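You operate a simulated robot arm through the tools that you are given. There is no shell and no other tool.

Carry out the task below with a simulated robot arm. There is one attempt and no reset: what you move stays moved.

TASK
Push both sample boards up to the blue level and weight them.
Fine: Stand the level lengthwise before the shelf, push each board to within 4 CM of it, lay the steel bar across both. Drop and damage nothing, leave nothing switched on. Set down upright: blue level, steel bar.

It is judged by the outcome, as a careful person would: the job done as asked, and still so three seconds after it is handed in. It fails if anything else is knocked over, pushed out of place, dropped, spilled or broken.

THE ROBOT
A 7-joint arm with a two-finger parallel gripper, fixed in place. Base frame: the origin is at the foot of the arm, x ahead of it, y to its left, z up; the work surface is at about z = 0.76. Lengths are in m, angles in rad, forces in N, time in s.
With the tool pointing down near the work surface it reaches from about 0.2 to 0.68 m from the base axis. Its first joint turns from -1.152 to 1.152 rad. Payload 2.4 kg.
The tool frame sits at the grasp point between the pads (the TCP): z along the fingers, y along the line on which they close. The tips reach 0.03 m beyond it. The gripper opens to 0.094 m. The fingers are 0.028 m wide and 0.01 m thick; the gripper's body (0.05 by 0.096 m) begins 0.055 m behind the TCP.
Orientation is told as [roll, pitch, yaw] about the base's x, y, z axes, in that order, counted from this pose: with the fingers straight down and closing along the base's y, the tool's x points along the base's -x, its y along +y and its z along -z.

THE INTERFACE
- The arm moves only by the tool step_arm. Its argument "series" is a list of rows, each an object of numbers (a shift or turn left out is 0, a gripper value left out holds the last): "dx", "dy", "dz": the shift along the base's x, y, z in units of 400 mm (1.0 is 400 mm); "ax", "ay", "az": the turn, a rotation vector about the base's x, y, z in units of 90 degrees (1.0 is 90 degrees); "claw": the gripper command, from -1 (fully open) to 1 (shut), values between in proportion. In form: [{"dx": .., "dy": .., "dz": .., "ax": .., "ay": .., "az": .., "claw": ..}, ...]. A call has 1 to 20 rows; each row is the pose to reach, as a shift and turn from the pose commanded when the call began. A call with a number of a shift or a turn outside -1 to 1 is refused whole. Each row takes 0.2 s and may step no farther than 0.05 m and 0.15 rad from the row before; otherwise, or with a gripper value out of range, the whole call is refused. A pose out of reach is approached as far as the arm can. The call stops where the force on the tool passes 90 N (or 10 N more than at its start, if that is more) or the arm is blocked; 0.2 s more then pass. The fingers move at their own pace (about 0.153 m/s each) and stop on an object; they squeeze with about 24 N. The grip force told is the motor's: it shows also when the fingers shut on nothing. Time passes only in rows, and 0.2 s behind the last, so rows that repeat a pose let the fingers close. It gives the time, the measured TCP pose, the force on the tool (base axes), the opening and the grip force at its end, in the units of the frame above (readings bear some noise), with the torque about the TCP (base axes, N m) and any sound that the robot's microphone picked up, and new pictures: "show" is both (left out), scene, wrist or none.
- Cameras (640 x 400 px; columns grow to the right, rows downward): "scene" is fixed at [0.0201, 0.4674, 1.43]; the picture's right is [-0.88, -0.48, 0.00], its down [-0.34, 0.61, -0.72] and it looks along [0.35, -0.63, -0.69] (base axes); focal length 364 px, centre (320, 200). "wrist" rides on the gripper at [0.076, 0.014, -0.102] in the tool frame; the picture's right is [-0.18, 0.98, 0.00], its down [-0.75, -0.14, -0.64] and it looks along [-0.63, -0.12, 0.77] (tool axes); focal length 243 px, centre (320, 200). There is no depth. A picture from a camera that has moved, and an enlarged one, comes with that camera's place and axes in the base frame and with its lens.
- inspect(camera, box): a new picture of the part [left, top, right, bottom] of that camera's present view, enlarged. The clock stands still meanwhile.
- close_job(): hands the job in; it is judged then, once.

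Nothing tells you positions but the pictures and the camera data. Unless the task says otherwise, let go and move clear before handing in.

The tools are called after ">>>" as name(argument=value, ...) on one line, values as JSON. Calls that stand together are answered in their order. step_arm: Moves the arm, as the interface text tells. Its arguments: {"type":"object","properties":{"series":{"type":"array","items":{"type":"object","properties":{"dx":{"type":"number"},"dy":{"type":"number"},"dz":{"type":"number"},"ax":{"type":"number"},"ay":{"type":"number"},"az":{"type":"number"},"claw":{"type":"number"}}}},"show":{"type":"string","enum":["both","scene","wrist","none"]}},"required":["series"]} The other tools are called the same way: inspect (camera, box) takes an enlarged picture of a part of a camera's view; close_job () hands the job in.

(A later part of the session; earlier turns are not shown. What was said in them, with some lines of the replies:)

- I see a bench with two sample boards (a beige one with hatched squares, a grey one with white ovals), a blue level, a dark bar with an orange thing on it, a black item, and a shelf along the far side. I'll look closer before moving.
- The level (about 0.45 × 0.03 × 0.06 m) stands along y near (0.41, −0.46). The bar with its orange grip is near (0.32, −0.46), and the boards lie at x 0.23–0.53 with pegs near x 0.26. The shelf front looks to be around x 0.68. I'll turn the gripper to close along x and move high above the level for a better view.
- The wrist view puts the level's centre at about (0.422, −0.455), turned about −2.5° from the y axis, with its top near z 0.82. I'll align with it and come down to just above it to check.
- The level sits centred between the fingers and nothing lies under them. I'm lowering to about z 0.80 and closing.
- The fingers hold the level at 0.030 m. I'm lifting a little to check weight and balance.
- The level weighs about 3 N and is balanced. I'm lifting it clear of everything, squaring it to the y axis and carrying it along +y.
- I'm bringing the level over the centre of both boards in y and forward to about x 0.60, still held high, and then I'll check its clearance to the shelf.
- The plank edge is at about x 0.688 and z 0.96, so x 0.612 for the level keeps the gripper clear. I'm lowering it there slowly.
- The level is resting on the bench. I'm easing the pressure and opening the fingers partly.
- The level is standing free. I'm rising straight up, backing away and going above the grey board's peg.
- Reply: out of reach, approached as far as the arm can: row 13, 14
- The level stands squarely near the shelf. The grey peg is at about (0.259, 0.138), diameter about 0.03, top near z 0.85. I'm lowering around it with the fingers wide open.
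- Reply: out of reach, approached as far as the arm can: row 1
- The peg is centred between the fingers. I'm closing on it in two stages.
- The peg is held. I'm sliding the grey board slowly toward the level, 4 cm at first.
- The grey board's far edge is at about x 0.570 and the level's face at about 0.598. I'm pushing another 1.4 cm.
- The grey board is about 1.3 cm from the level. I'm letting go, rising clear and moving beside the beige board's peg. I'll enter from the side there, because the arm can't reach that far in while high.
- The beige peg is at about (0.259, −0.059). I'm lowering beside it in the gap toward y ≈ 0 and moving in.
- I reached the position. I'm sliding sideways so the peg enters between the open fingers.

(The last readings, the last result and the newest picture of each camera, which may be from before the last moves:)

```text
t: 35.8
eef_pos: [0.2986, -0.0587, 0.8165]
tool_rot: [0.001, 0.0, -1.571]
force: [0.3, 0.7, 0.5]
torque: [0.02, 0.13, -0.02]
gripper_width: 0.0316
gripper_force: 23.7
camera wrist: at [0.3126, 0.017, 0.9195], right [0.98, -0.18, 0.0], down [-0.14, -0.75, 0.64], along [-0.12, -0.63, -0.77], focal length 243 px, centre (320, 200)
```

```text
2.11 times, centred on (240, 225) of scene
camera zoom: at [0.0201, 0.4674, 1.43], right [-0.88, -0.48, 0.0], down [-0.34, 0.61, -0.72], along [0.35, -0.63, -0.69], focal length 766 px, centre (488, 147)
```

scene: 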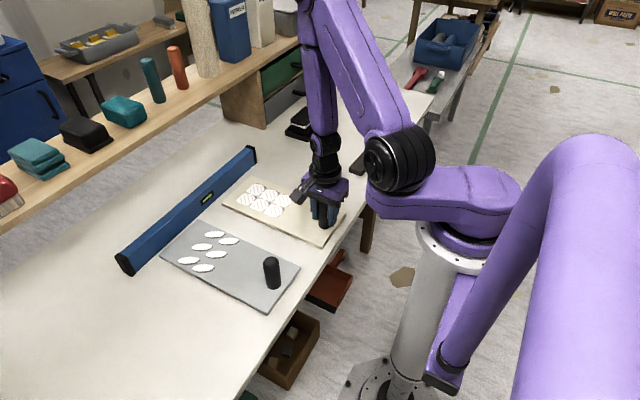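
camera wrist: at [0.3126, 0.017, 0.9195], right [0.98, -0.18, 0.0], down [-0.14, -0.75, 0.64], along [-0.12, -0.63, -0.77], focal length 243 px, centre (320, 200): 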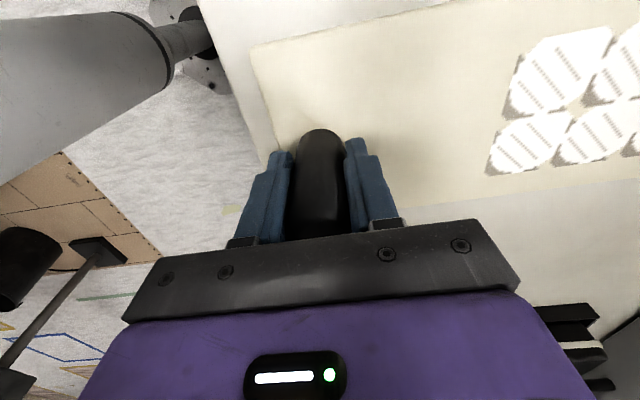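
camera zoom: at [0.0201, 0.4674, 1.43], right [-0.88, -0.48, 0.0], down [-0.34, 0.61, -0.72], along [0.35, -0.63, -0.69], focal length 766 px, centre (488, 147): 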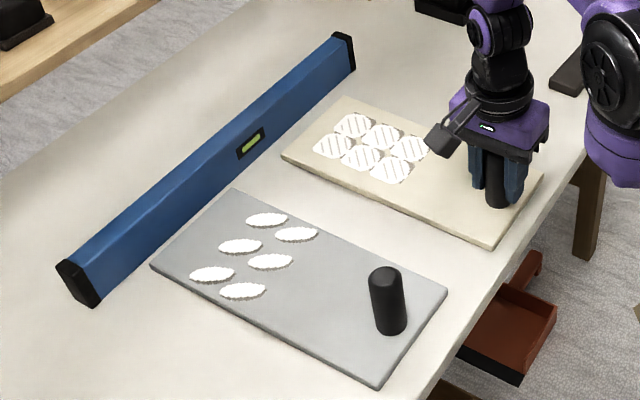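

The beige board's far edge is at about 0.569, and the level's face here is at about 0.596. I'm pushing 1.5 cm more, then letting go and rising.

>>> step_arm(series=[{"dx": 0.006}, {"dx": 0.016}, {"dx": 0.026}, {"dx": 0.035}, {"dx": 0.038}, {"dx": 0.038}], show="none")

>>> inspect(camera="scene", box=[110, 130, 370, 320])

```text
t: 37.2
eef_pos: [0.3128, -0.0588, 0.8165]
tool_rot: [0.0, 0.0, -1.572]
force: [-0.4, -0.2, -0.3]
torque: [0.05, -0.11, -0.04]
gripper_width: 0.0316
gripper_force: 23.8
```

```text
2.11 times, centred on (240, 225) of scene
camera zoom: at [0.0201, 0.4674, 1.43], right [-0.88, -0.48, 0.0], down [-0.34, 0.61, -0.72], along [0.35, -0.63, -0.69], focal length 766 px, centre (488, 147)
```

zoom: 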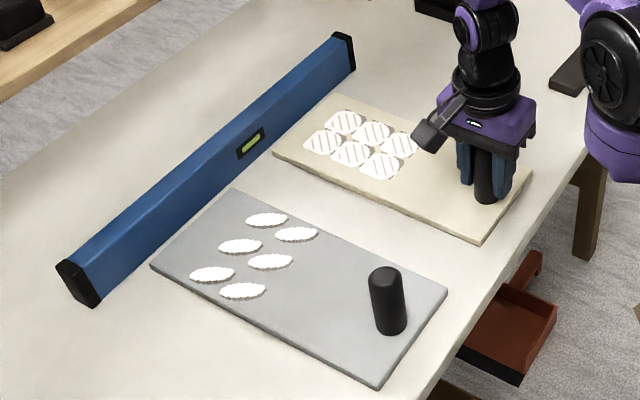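

Both boards are now about 1.3 cm from the level and square. I'm releasing the peg, rising and travelling above the steel bar.

>>> step_arm(series=[{"claw": 0.1}, {"claw": -0.3}, {"claw": -0.3}, {"dz": 0.06}, {"dz": 0.14}, {"dz": 0.24}, {"dz": 0.33}, {"dz": 0.38, "dy": -0.05}, {"dz": 0.4, "dy": -0.14}, {"dz": 0.4, "dy": -0.24, "az": -0.01}, {"dz": 0.4, "dy": -0.34, "az": -0.02}, {"dz": 0.4, "dy": -0.44, "az": -0.03}, {"dz": 0.4, "dy": -0.54, "az": -0.04, "claw": -1}, {"dz": 0.4, "dy": -0.64, "az": -0.045, "claw": -1}, {"dz": 0.4, "dy": -0.74, "az": -0.045, "claw": -1}, {"dz": 0.4, "dy": -0.83, "az": -0.045, "claw": -1}, {"dz": 0.4, "dy": -0.9, "az": -0.045}, {"dz": 0.4, "dy": -0.9, "az": -0.045}])

```text
t: 41.0
eef_pos: [0.3124, -0.4188, 0.975]
tool_rot: [0.0, 0.0, -1.64]
force: [-0.4, 0.2, -0.2]
torque: [0.01, -0.02, -0.04]
gripper_width: 0.094
gripper_force: 0.2
camera wrist: at [0.3317, -0.3442, 1.0772], right [0.97, -0.25, 0.0], down [-0.19, -0.74, 0.64], along [-0.16, -0.62, -0.77], focal length 243 px, centre (320, 200)
```

scene: 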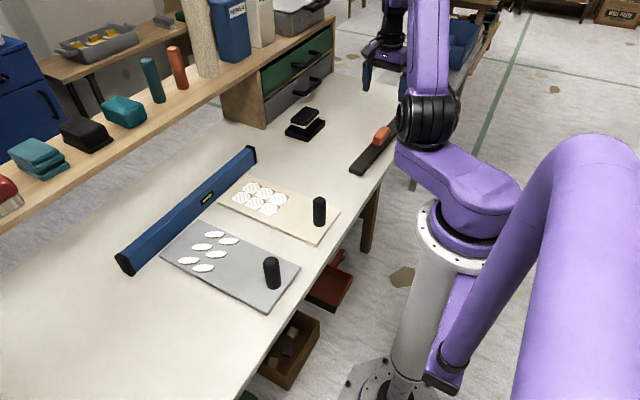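
wrist: 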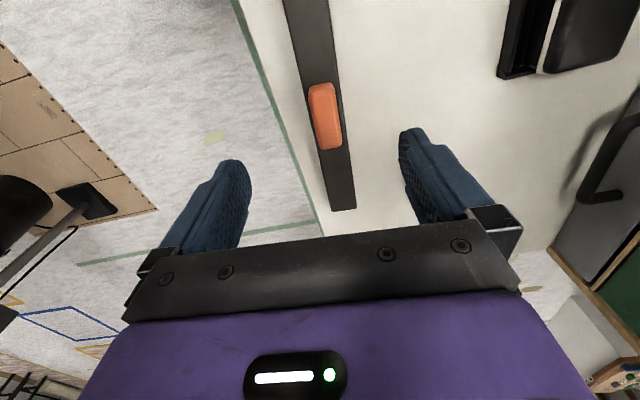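

>>> inspect(camera="wrist", box=[240, 0, 420, 220])

>>> inspect(camera="scene", box=[330, 90, 430, 190])

>>> inspect(camera="scene", box=[100, 130, 360, 320])

```text
1.82 times, centred on (330, 110) of wrist
camera zoom: at [0.3317, -0.3442, 1.0772], right [0.97, -0.25, 0.0], down [-0.19, -0.74, 0.64], along [-0.16, -0.62, -0.77], focal length 441 px, centre (302, 364)
```

zoom: 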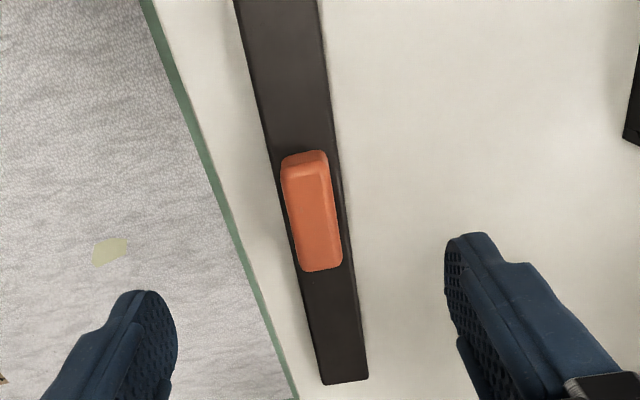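

```text
4.00 times, centred on (380, 140) of scene
camera zoom: at [0.0201, 0.4674, 1.43], right [-0.88, -0.48, 0.0], down [-0.34, 0.61, -0.72], along [0.35, -0.63, -0.69], focal length 1455 px, centre (80, 440)
```

zoom: 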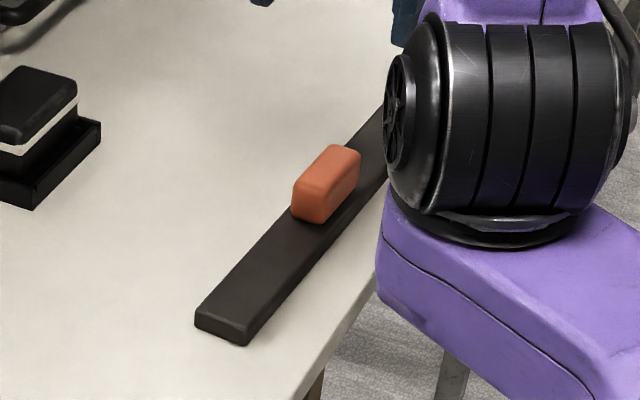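

```text
2.11 times, centred on (230, 225) of scene
camera zoom: at [0.0201, 0.4674, 1.43], right [-0.88, -0.48, 0.0], down [-0.34, 0.61, -0.72], along [0.35, -0.63, -0.69], focal length 766 px, centre (510, 147)
```

zoom: 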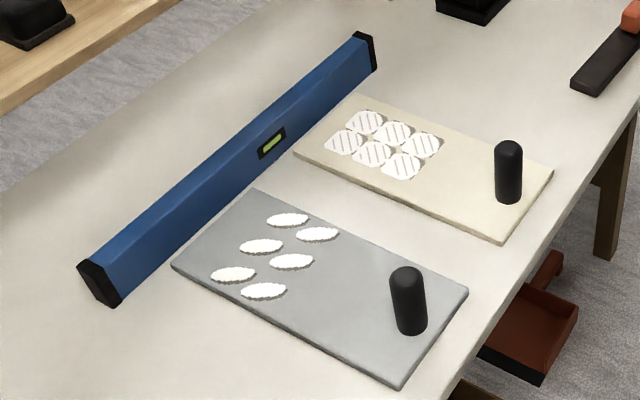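

The bar lies with its centre and orange grip at about (0.312, −0.450), turned about −3.3°. I'm moving above the grip and lowering part way to verify.

>>> step_arm(series=[{"dx": -0.002, "dy": -0.04, "dz": 0, "az": 0.006, "claw": -0.4}, {"dx": -0.002, "dy": -0.079, "dz": -0.06, "az": 0.006, "claw": -0.4}, {"dx": -0.002, "dy": -0.079, "dz": -0.15, "az": 0.006, "claw": -0.4}, {"dx": -0.002, "dy": -0.079, "dz": -0.24, "az": 0.006, "claw": -0.4}, {"dx": -0.002, "dy": -0.079, "dz": -0.25, "az": 0.006, "claw": -0.4}])

>>> inspect(camera="wrist", box=[200, 0, 440, 240])

```text
t: 42.2
eef_pos: [0.3119, -0.4501, 0.877]
tool_rot: [-0.002, 0.002, -1.632]
force: [0.6, 0.4, 0.0]
torque: [-0.01, 0.02, -0.01]
gripper_width: 0.066
gripper_force: 0.0
camera wrist: at [0.331, -0.3755, 0.9802], right [0.97, -0.24, 0.0], down [-0.19, -0.74, 0.64], along [-0.16, -0.62, -0.77], focal length 243 px, centre (320, 200)
```

scene: 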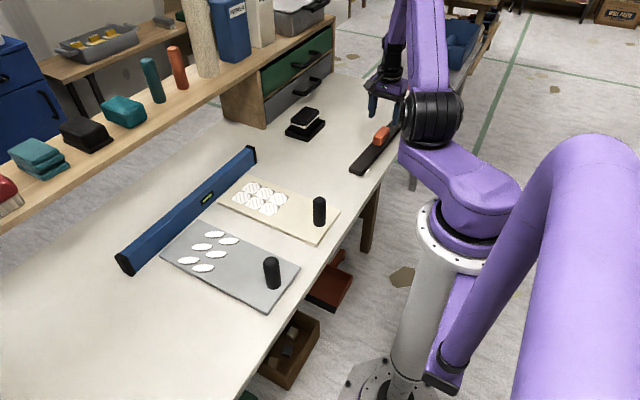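
wrist: 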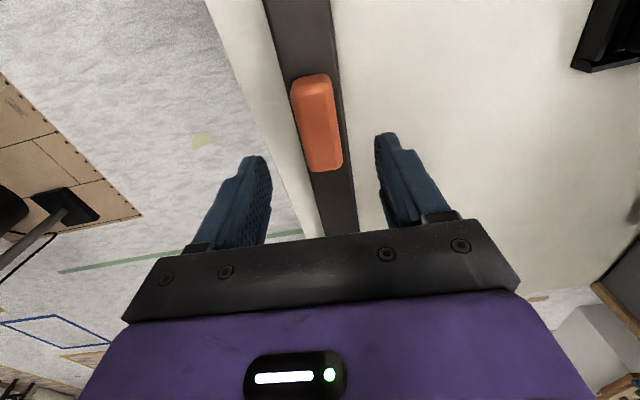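

```text
1.67 times, centred on (320, 120) of wrist
camera zoom: at [0.331, -0.3755, 0.9802], right [0.97, -0.24, 0.0], down [-0.19, -0.74, 0.64], along [-0.16, -0.62, -0.77], focal length 404 px, centre (320, 333)
```

zoom: 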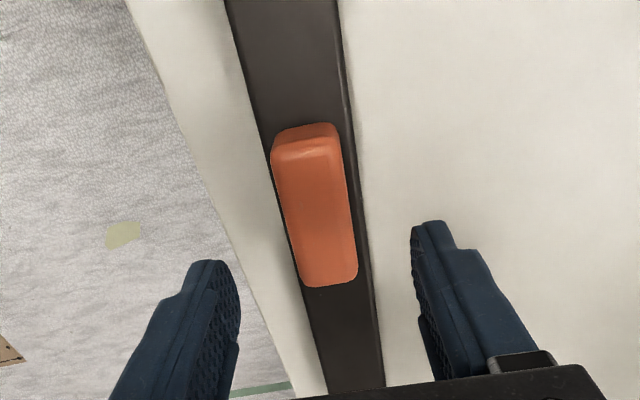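

The grip is centred at (0.312, −0.4495) with its top at about z 0.815. I'm lowering to z ≈ 0.812 and closing.

>>> step_arm(series=[{"dz": -0.07}, {"dz": -0.13}, {"dz": -0.158}, {"dz": -0.158}, {"dz": -0.158, "claw": 0.1}, {"dz": -0.158, "claw": 0.3}, {"dz": -0.158, "claw": 1}, {"dz": -0.158, "claw": 1}, {"dz": -0.158, "claw": 1}])

```text
t: 44.2
eef_pos: [0.3117, -0.45, 0.8139]
tool_rot: [0.0, 0.0, -1.631]
force: [-1.0, -0.2, 0.2]
torque: [-0.01, 0.07, 0.13]
gripper_width: 0.0344
gripper_force: 24.4
camera wrist: at [0.3304, -0.3757, 0.9162], right [0.97, -0.24, 0.0], down [-0.19, -0.74, 0.64], along [-0.16, -0.62, -0.77], focal length 243 px, centre (320, 200)
```

scene: 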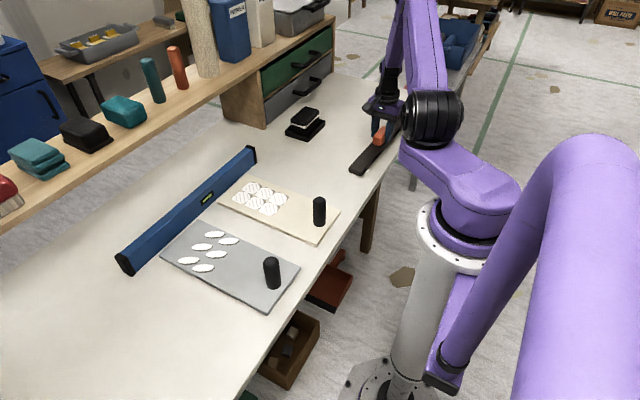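
wrist: 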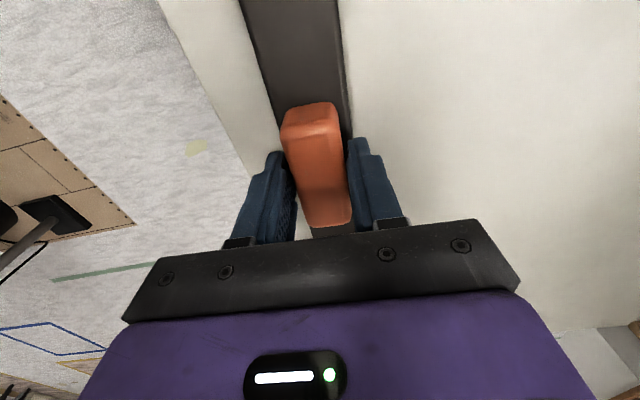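

I have the grip. I'm lifting slightly to feel the weight and check the balance.

>>> step_arm(series=[{"dz": 0.005}, {"dz": 0.015}, {"dz": 0.03}, {"dz": 0.05}, {"dz": 0.05}, {"dz": 0.05}])

>>> inspect(camera="wrist", box=[200, 0, 440, 240])

>>> inspect(camera="scene", box=[330, 90, 430, 190])

```text
t: 45.6
eef_pos: [0.3127, -0.4501, 0.8329]
tool_rot: [0.001, 0.0, -1.632]
force: [0.8, 1.1, -6.5]
torque: [-0.02, 0.01, 0.02]
gripper_width: 0.0345
gripper_force: 24.2
camera wrist: at [0.331, -0.3748, 0.9354], right [0.97, -0.24, 0.0], down [-0.19, -0.74, 0.64], along [-0.16, -0.62, -0.77], focal length 243 px, centre (320, 200)
```

scene: 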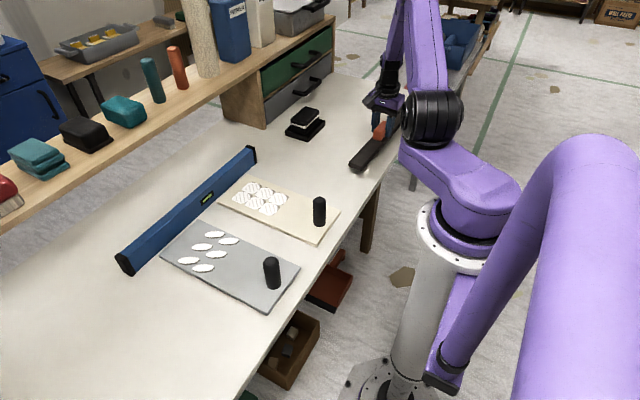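
wrist: 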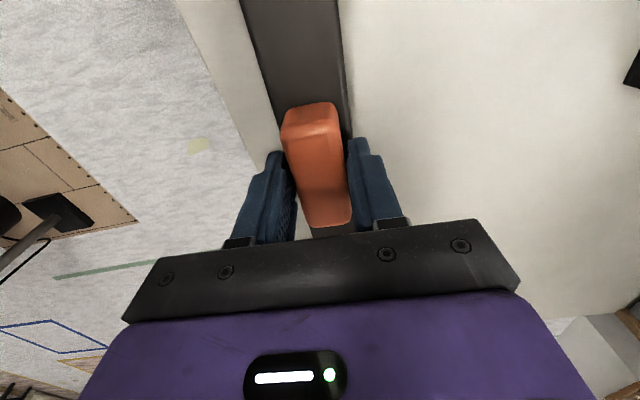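

```text
1.67 times, centred on (320, 120) of wrist
camera zoom: at [0.331, -0.3748, 0.9354], right [0.97, -0.24, 0.0], down [-0.19, -0.74, 0.64], along [-0.16, -0.62, -0.77], focal length 404 px, centre (320, 333)
```

zoom: 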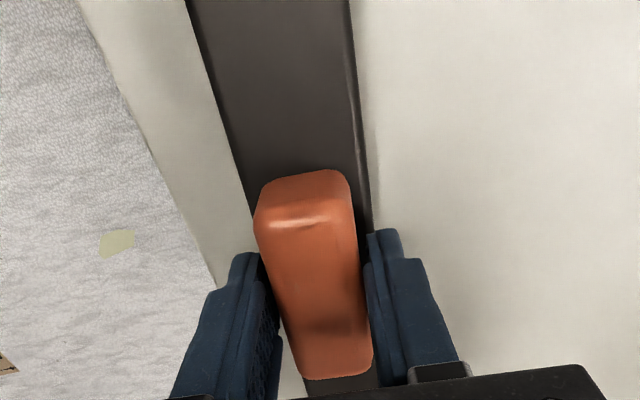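

```text
4.00 times, centred on (380, 140) of scene
camera zoom: at [0.0202, 0.4673, 1.4301], right [-0.88, -0.48, 0.0], down [-0.34, 0.61, -0.72], along [0.35, -0.63, -0.69], focal length 1455 px, centre (80, 440)
```

zoom: 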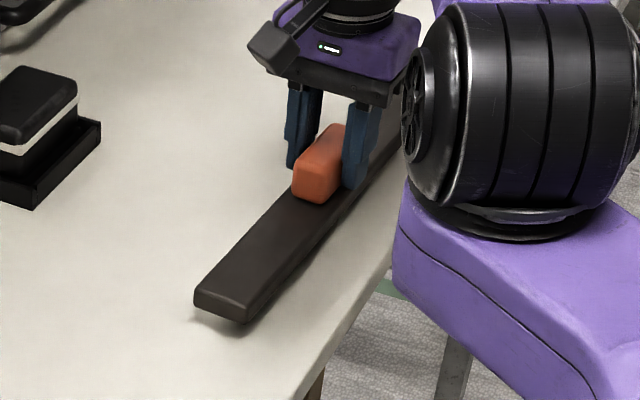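

The bar weighs about 6.5 N and hangs level. I'm lifting it well above the pegs, squaring it and carrying it toward the boards.

>>> step_arm(series=[{"dz": 0.04}, {"dz": 0.1}, {"dz": 0.17}, {"dz": 0.24}, {"dz": 0.29}, {"dz": 0.305, "dy": 0.02}, {"dz": 0.305, "dy": 0.06, "az": 0.008}, {"dz": 0.305, "dy": 0.12, "dx": 0.02, "az": 0.016}, {"dz": 0.305, "dy": 0.19, "dx": 0.04, "az": 0.024}, {"dz": 0.305, "dy": 0.27, "dx": 0.06, "az": 0.032}, {"dz": 0.305, "dy": 0.35, "dx": 0.08, "az": 0.039}, {"dz": 0.305, "dy": 0.43, "dx": 0.1, "az": 0.039}, {"dz": 0.305, "dy": 0.51, "dx": 0.12, "az": 0.039}, {"dz": 0.305, "dy": 0.59, "dx": 0.14, "az": 0.039}, {"dz": 0.305, "dy": 0.67, "dx": 0.155, "az": 0.039}, {"dz": 0.305, "dy": 0.74, "dx": 0.163, "az": 0.039}, {"dz": 0.305, "dy": 0.8, "dx": 0.163, "az": 0.039}, {"dz": 0.305, "dy": 0.84, "dx": 0.163, "az": 0.039}, {"dz": 0.305, "dy": 0.86, "dx": 0.163, "az": 0.039}])

```text
t: 49.6
eef_pos: [0.3768, -0.1048, 0.9552]
tool_rot: [-0.001, 0.0, -1.571]
force: [0.3, -1.0, -6.0]
torque: [0.02, 0.04, 0.03]
gripper_width: 0.0343
gripper_force: 24.4
camera wrist: at [0.3912, -0.0298, 1.0578], right [0.98, -0.18, 0.0], down [-0.14, -0.75, 0.64], along [-0.12, -0.63, -0.77], focal length 243 px, centre (320, 200)
```

scene: 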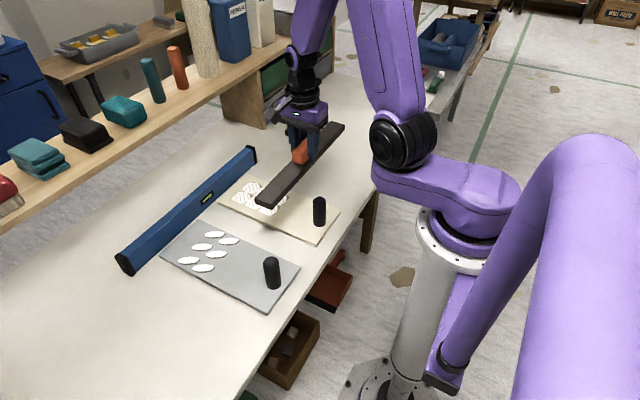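
wrist: 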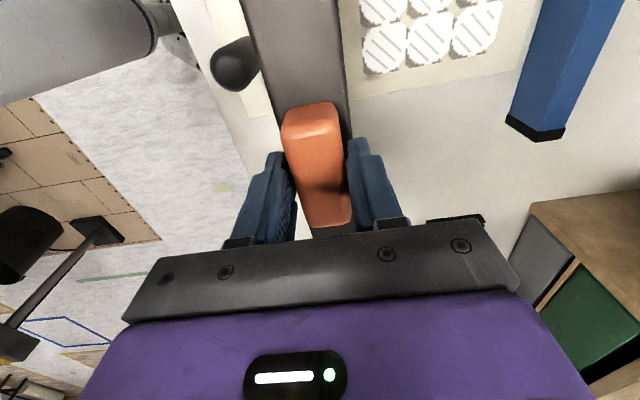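

>>> step_arm(series=[{"dy": 0.03}, {"dy": 0.09}, {"dy": 0.16}, {"dy": 0.23}, {"dy": 0.3}, {"dy": 0.345}, {"dy": 0.363}, {"dy": 0.363, "dz": -0.03}, {"dy": 0.363, "dz": -0.08}, {"dy": 0.363, "dz": -0.13}, {"dy": 0.363, "dz": -0.15}, {"dy": 0.363, "dz": -0.15}])

>>> inspect(camera="scene", box=[140, 140, 360, 320])

>>> inspect(camera="wrist", box=[140, 0, 560, 250])

```text
t: 52.2
eef_pos: [0.3778, 0.0387, 0.8943]
tool_rot: [-0.001, 0.001, -1.571]
force: [0.2, 0.4, -6.4]
torque: [-0.01, -0.01, 0.0]
gripper_width: 0.0343
gripper_force: 24.2
camera wrist: at [0.3915, 0.1145, 0.9968], right [0.98, -0.18, 0.0], down [-0.14, -0.75, 0.64], along [-0.12, -0.63, -0.77], focal length 243 px, centre (320, 200)
```

scene: 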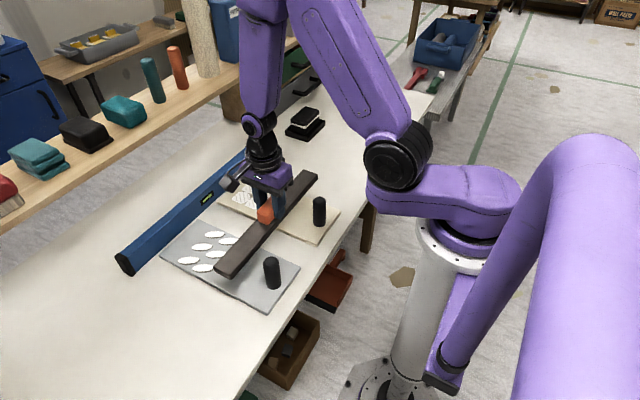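
wrist: 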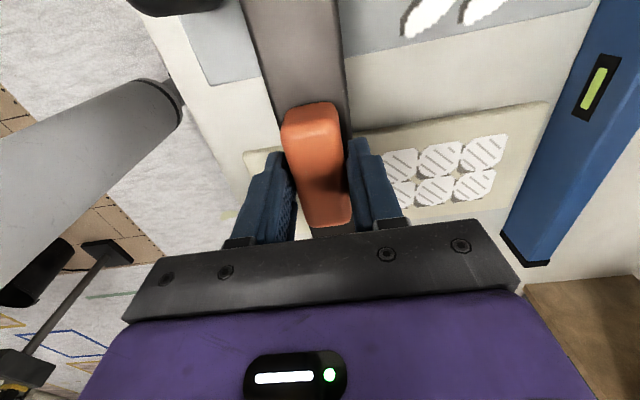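

```text
2.22 times, centred on (250, 230) of scene
camera zoom: at [0.0202, 0.4674, 1.43], right [-0.88, -0.48, 0.0], down [-0.34, 0.61, -0.72], along [0.35, -0.63, -0.69], focal length 808 px, centre (476, 133)
```

zoom: 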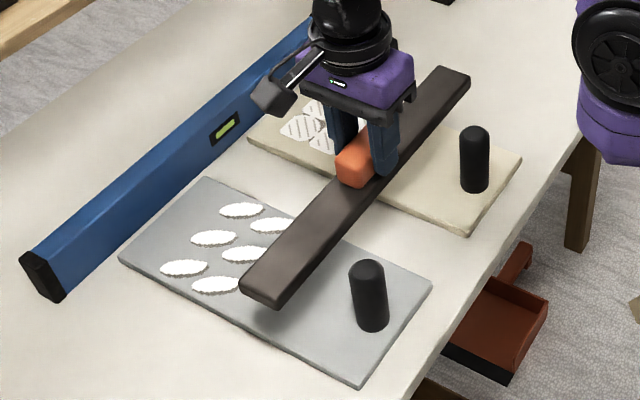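

```text
1.52 times, centred on (350, 125) of wrist
camera zoom: at [0.3915, 0.1145, 0.9968], right [0.98, -0.18, 0.0], down [-0.14, -0.75, 0.64], along [-0.12, -0.63, -0.77], focal length 370 px, centre (274, 314)
```

zoom: 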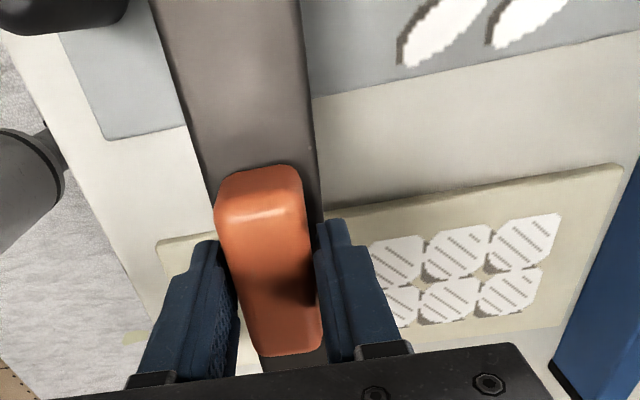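

The bar spans y −0.13…0.203 and x 0.357–0.398, clear of both the samples and the pegs. I'm lowering it gently.

>>> step_arm(series=[{"dz": -0.03}, {"dz": -0.07}, {"dz": -0.11}, {"dz": -0.14}, {"dz": -0.155}, {"dz": -0.155}], show="scene")

>>> inspect(camera="scene", box=[140, 140, 360, 320])

```text
t: 53.6
eef_pos: [0.3782, 0.0388, 0.8332]
tool_rot: [0.001, 0.0, -1.571]
force: [-0.1, 0.1, -7.3]
torque: [0.03, 0.0, -0.01]
gripper_width: 0.0344
gripper_force: 23.9
```

scene: 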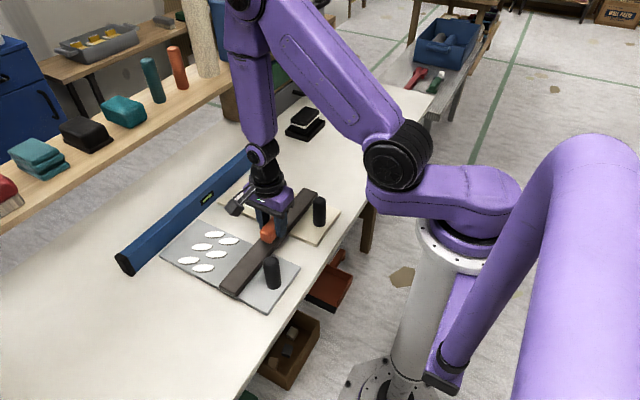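

```text
2.22 times, centred on (250, 230) of scene
camera zoom: at [0.0202, 0.4674, 1.43], right [-0.88, -0.48, 0.0], down [-0.34, 0.61, -0.72], along [0.35, -0.63, -0.69], focal length 808 px, centre (476, 133)
```

zoom: 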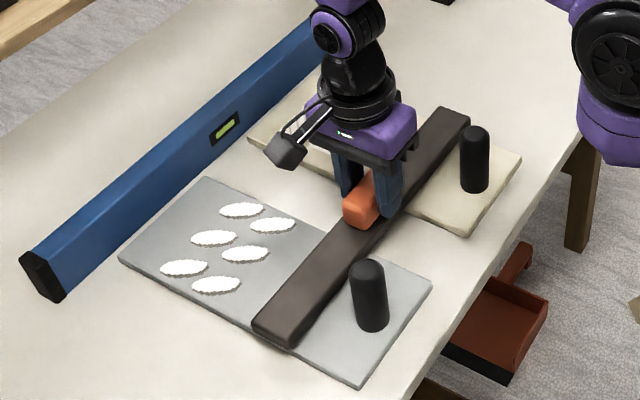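

>>> step_arm(series=[{"dz": -0.003}, {"dz": -0.006}, {"dz": -0.009}, {"dz": -0.009}], show="none")

>>> step_arm(series=[{"dz": -0.0025}, {"dz": -0.0025}], show="none")

```text
t: 54.6
eef_pos: [0.3781, 0.0396, 0.8291]
tool_rot: [0.001, 0.001, -1.569]
force: [0.1, -1.2, -7.3]
torque: [0.03, -0.01, -0.05]
gripper_width: 0.0343
gripper_force: 23.9
```

```text
t: 55.2
eef_pos: [0.3775, 0.0403, 0.8281]
tool_rot: [0.001, -0.001, -1.572]
force: [0.0, 0.3, -7.7]
torque: [0.03, -0.01, 0.0]
gripper_width: 0.0345
gripper_force: 24.4
```

>>> step_arm(series=[{"dz": -0.0025}, {"dz": -0.0025}], show="none")

>>> step_arm(series=[{"dz": -0.0025}, {"dz": -0.0025}], show="none")

```text
t: 55.8
eef_pos: [0.3781, 0.0397, 0.8271]
tool_rot: [-0.001, 0.0, -1.57]
force: [-1.6, 0.4, -6.2]
torque: [0.04, -0.02, 0.03]
gripper_width: 0.0346
gripper_force: 23.5
```

```text
t: 56.4
eef_pos: [0.3779, 0.0398, 0.8262]
tool_rot: [-0.001, 0.001, -1.571]
force: [-0.1, 0.1, -7.2]
torque: [0.01, 0.02, -0.02]
gripper_width: 0.0345
gripper_force: 23.8
```

>>> step_arm(series=[{"dz": -0.0025}, {"dz": -0.0025}], show="none")

>>> step_arm(series=[{"dz": -0.0025}, {"dz": -0.0025}], show="none")

```text
t: 57.0
eef_pos: [0.3772, 0.0397, 0.8247]
tool_rot: [0.0, 0.002, -1.57]
force: [-1.4, -1.6, 5.7]
torque: [0.24, 0.09, 0.07]
gripper_width: 0.0345
gripper_force: 23.9
```

```text
t: 57.6
eef_pos: [0.3771, 0.0393, 0.8254]
tool_rot: [-0.001, 0.0, -1.572]
force: [-4.0, -0.5, 16.0]
torque: [0.0, 0.03, 0.01]
gripper_width: 0.0343
gripper_force: 23.3
```

The bar is resting on both boards. I'm easing off 1 mm and opening the fingers.

>>> step_arm(series=[{"dz": 0.003}, {"dz": 0.003}, {"dz": 0.003, "claw": 0.1}, {"dz": 0.003, "claw": -0.1}, {"dz": 0.003, "claw": -0.35}, {"dz": 0.003, "claw": -0.35}])

>>> inspect(camera="scene", box=[140, 140, 360, 320])

>>> inspect(camera="wrist", box=[140, 0, 560, 250])

```text
t: 59.0
eef_pos: [0.378, 0.0397, 0.8263]
tool_rot: [0.001, 0.0, -1.571]
force: [-0.7, -0.2, 0.3]
torque: [0.03, -0.03, -0.01]
gripper_width: 0.0634
gripper_force: 0.1
camera wrist: at [0.3917, 0.1147, 0.9287], right [0.98, -0.18, 0.0], down [-0.14, -0.75, 0.64], along [-0.12, -0.63, -0.77], focal length 243 px, centre (320, 200)
```

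scene: 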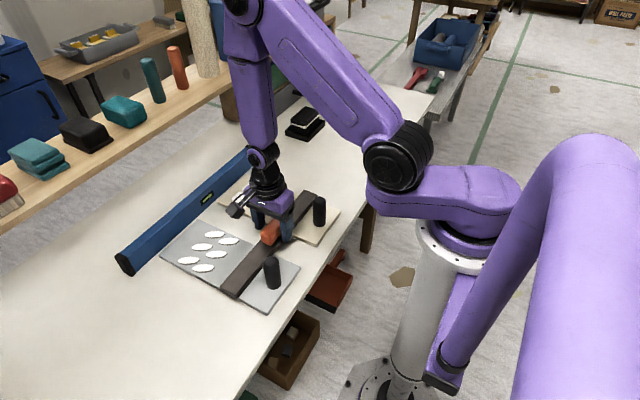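
wrist: 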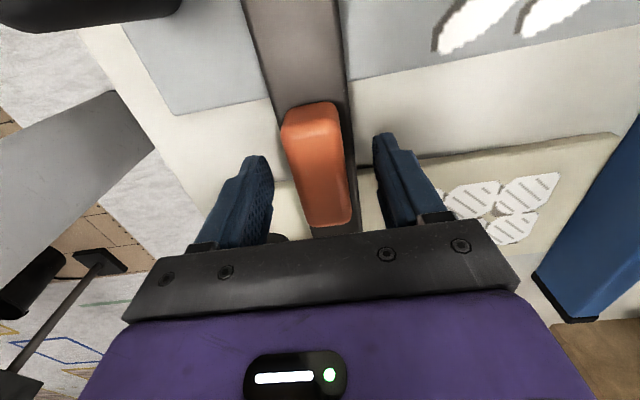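

```text
2.22 times, centred on (250, 230) of scene
camera zoom: at [0.0201, 0.4674, 1.43], right [-0.88, -0.48, 0.0], down [-0.34, 0.61, -0.72], along [0.35, -0.63, -0.69], focal length 808 px, centre (476, 133)
```

zoom: 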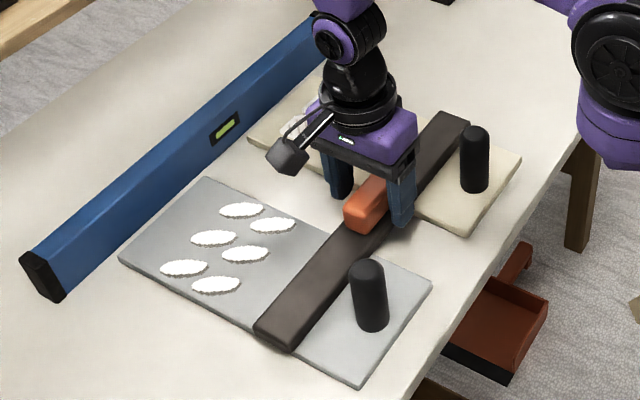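

```text
1.52 times, centred on (350, 125) of wrist
camera zoom: at [0.3917, 0.1147, 0.9287], right [0.98, -0.18, 0.0], down [-0.14, -0.75, 0.64], along [-0.12, -0.63, -0.77], focal length 370 px, centre (274, 314)
```

zoom: 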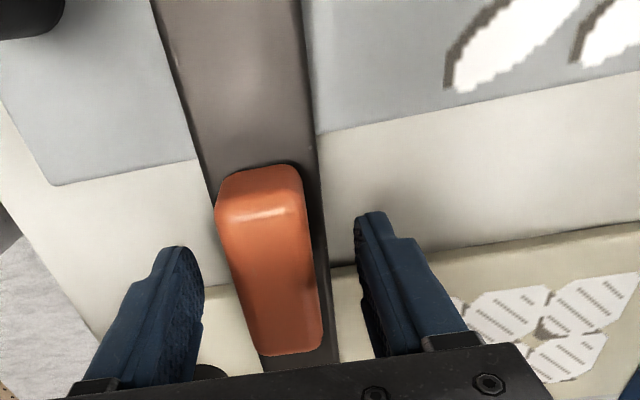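

The fingers are free of the grip. I'm rising straight up and moving aside to check everything.

>>> step_arm(series=[{"dz": 0.03}, {"dz": 0.1}, {"dz": 0.2}, {"dz": 0.3}, {"dz": 0.4}, {"dz": 0.5}, {"dz": 0.5, "dy": -0.08}, {"dz": 0.5, "dy": -0.18}, {"dz": 0.5, "dy": -0.28}, {"dz": 0.5, "dy": -0.38}, {"dz": 0.5, "dy": -0.48}, {"dz": 0.5, "dy": -0.58}, {"dz": 0.5, "dy": -0.65}, {"dz": 0.5, "dy": -0.65}])

>>> inspect(camera="scene", box=[100, 130, 360, 320])

>>> inspect(camera="scene", box=[200, 40, 440, 220])

```text
t: 62.0
eef_pos: [0.3786, -0.2211, 1.026]
tool_rot: [0.0, -0.001, -1.57]
force: [-0.7, -0.4, -0.1]
torque: [-0.01, 0.01, 0.01]
gripper_width: 0.0636
gripper_force: 0.1
camera wrist: at [0.3927, -0.1448, 1.1285], right [0.98, -0.18, 0.0], down [-0.14, -0.75, 0.64], along [-0.12, -0.63, -0.77], focal length 243 px, centre (320, 200)
```

scene: 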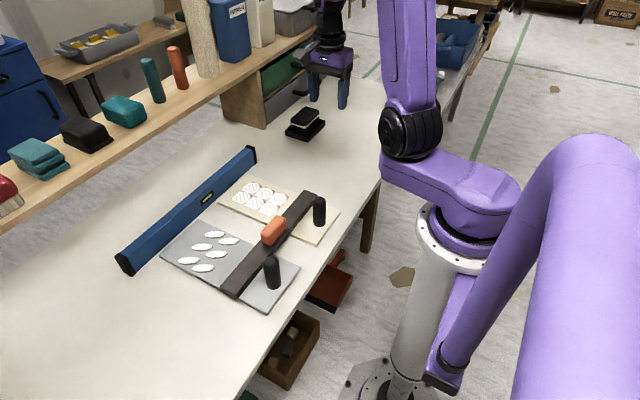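
wrist: 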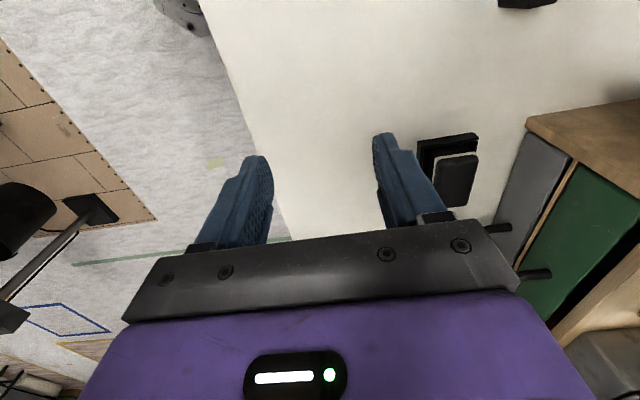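

```text
2.11 times, centred on (230, 225) of scene
camera zoom: at [0.0201, 0.4674, 1.43], right [-0.88, -0.48, 0.0], down [-0.34, 0.61, -0.72], along [0.35, -0.63, -0.69], focal length 766 px, centre (510, 147)
```

zoom: 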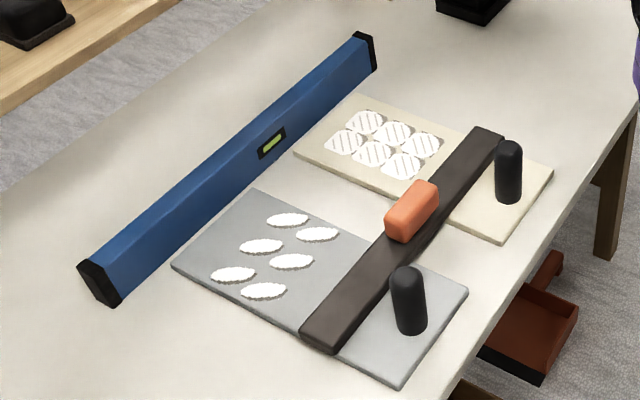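

```text
2.22 times, centred on (320, 130) of scene
camera zoom: at [0.0201, 0.4674, 1.43], right [-0.88, -0.48, 0.0], down [-0.34, 0.61, -0.72], along [0.35, -0.63, -0.69], focal length 808 px, centre (320, 356)
```

zoom: 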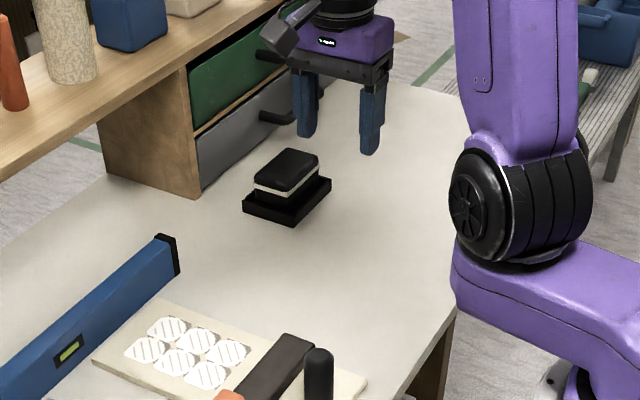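

Everything is in place. The level stands along the shelf front, both boards are square and about 1.5 cm from it, and the bar lies flat across both boards, clear of samples and pegs. The gripper is well away and nothing else has moved, so I'm handing in.

>>> close_job()

```text
The job is handed in.
```

I stood the blue level upright along the front of the shelf, pushed both boards up to it, and laid the steel bar across both. The job is handed in, but I haven't been told how it was judged.

- **Level:** it stands parallel to the shelf, about 6 cm in front of it, and reaches past the outer edges of both boards.
- **Boards:** both sit square to the level with a gap of about 1.5 cm, inside the 4 cm limit.
- **Bar:** it lies flat with the orange grip up, between the samples and the black pegs, touching neither.

In the last pictures, nothing else on the bench or shelf looked moved, and the samples were still in place on the boards. Nothing was dropped or left switched on. The gripper is open and clear of everything. The distances are estimates from the camera pictures.
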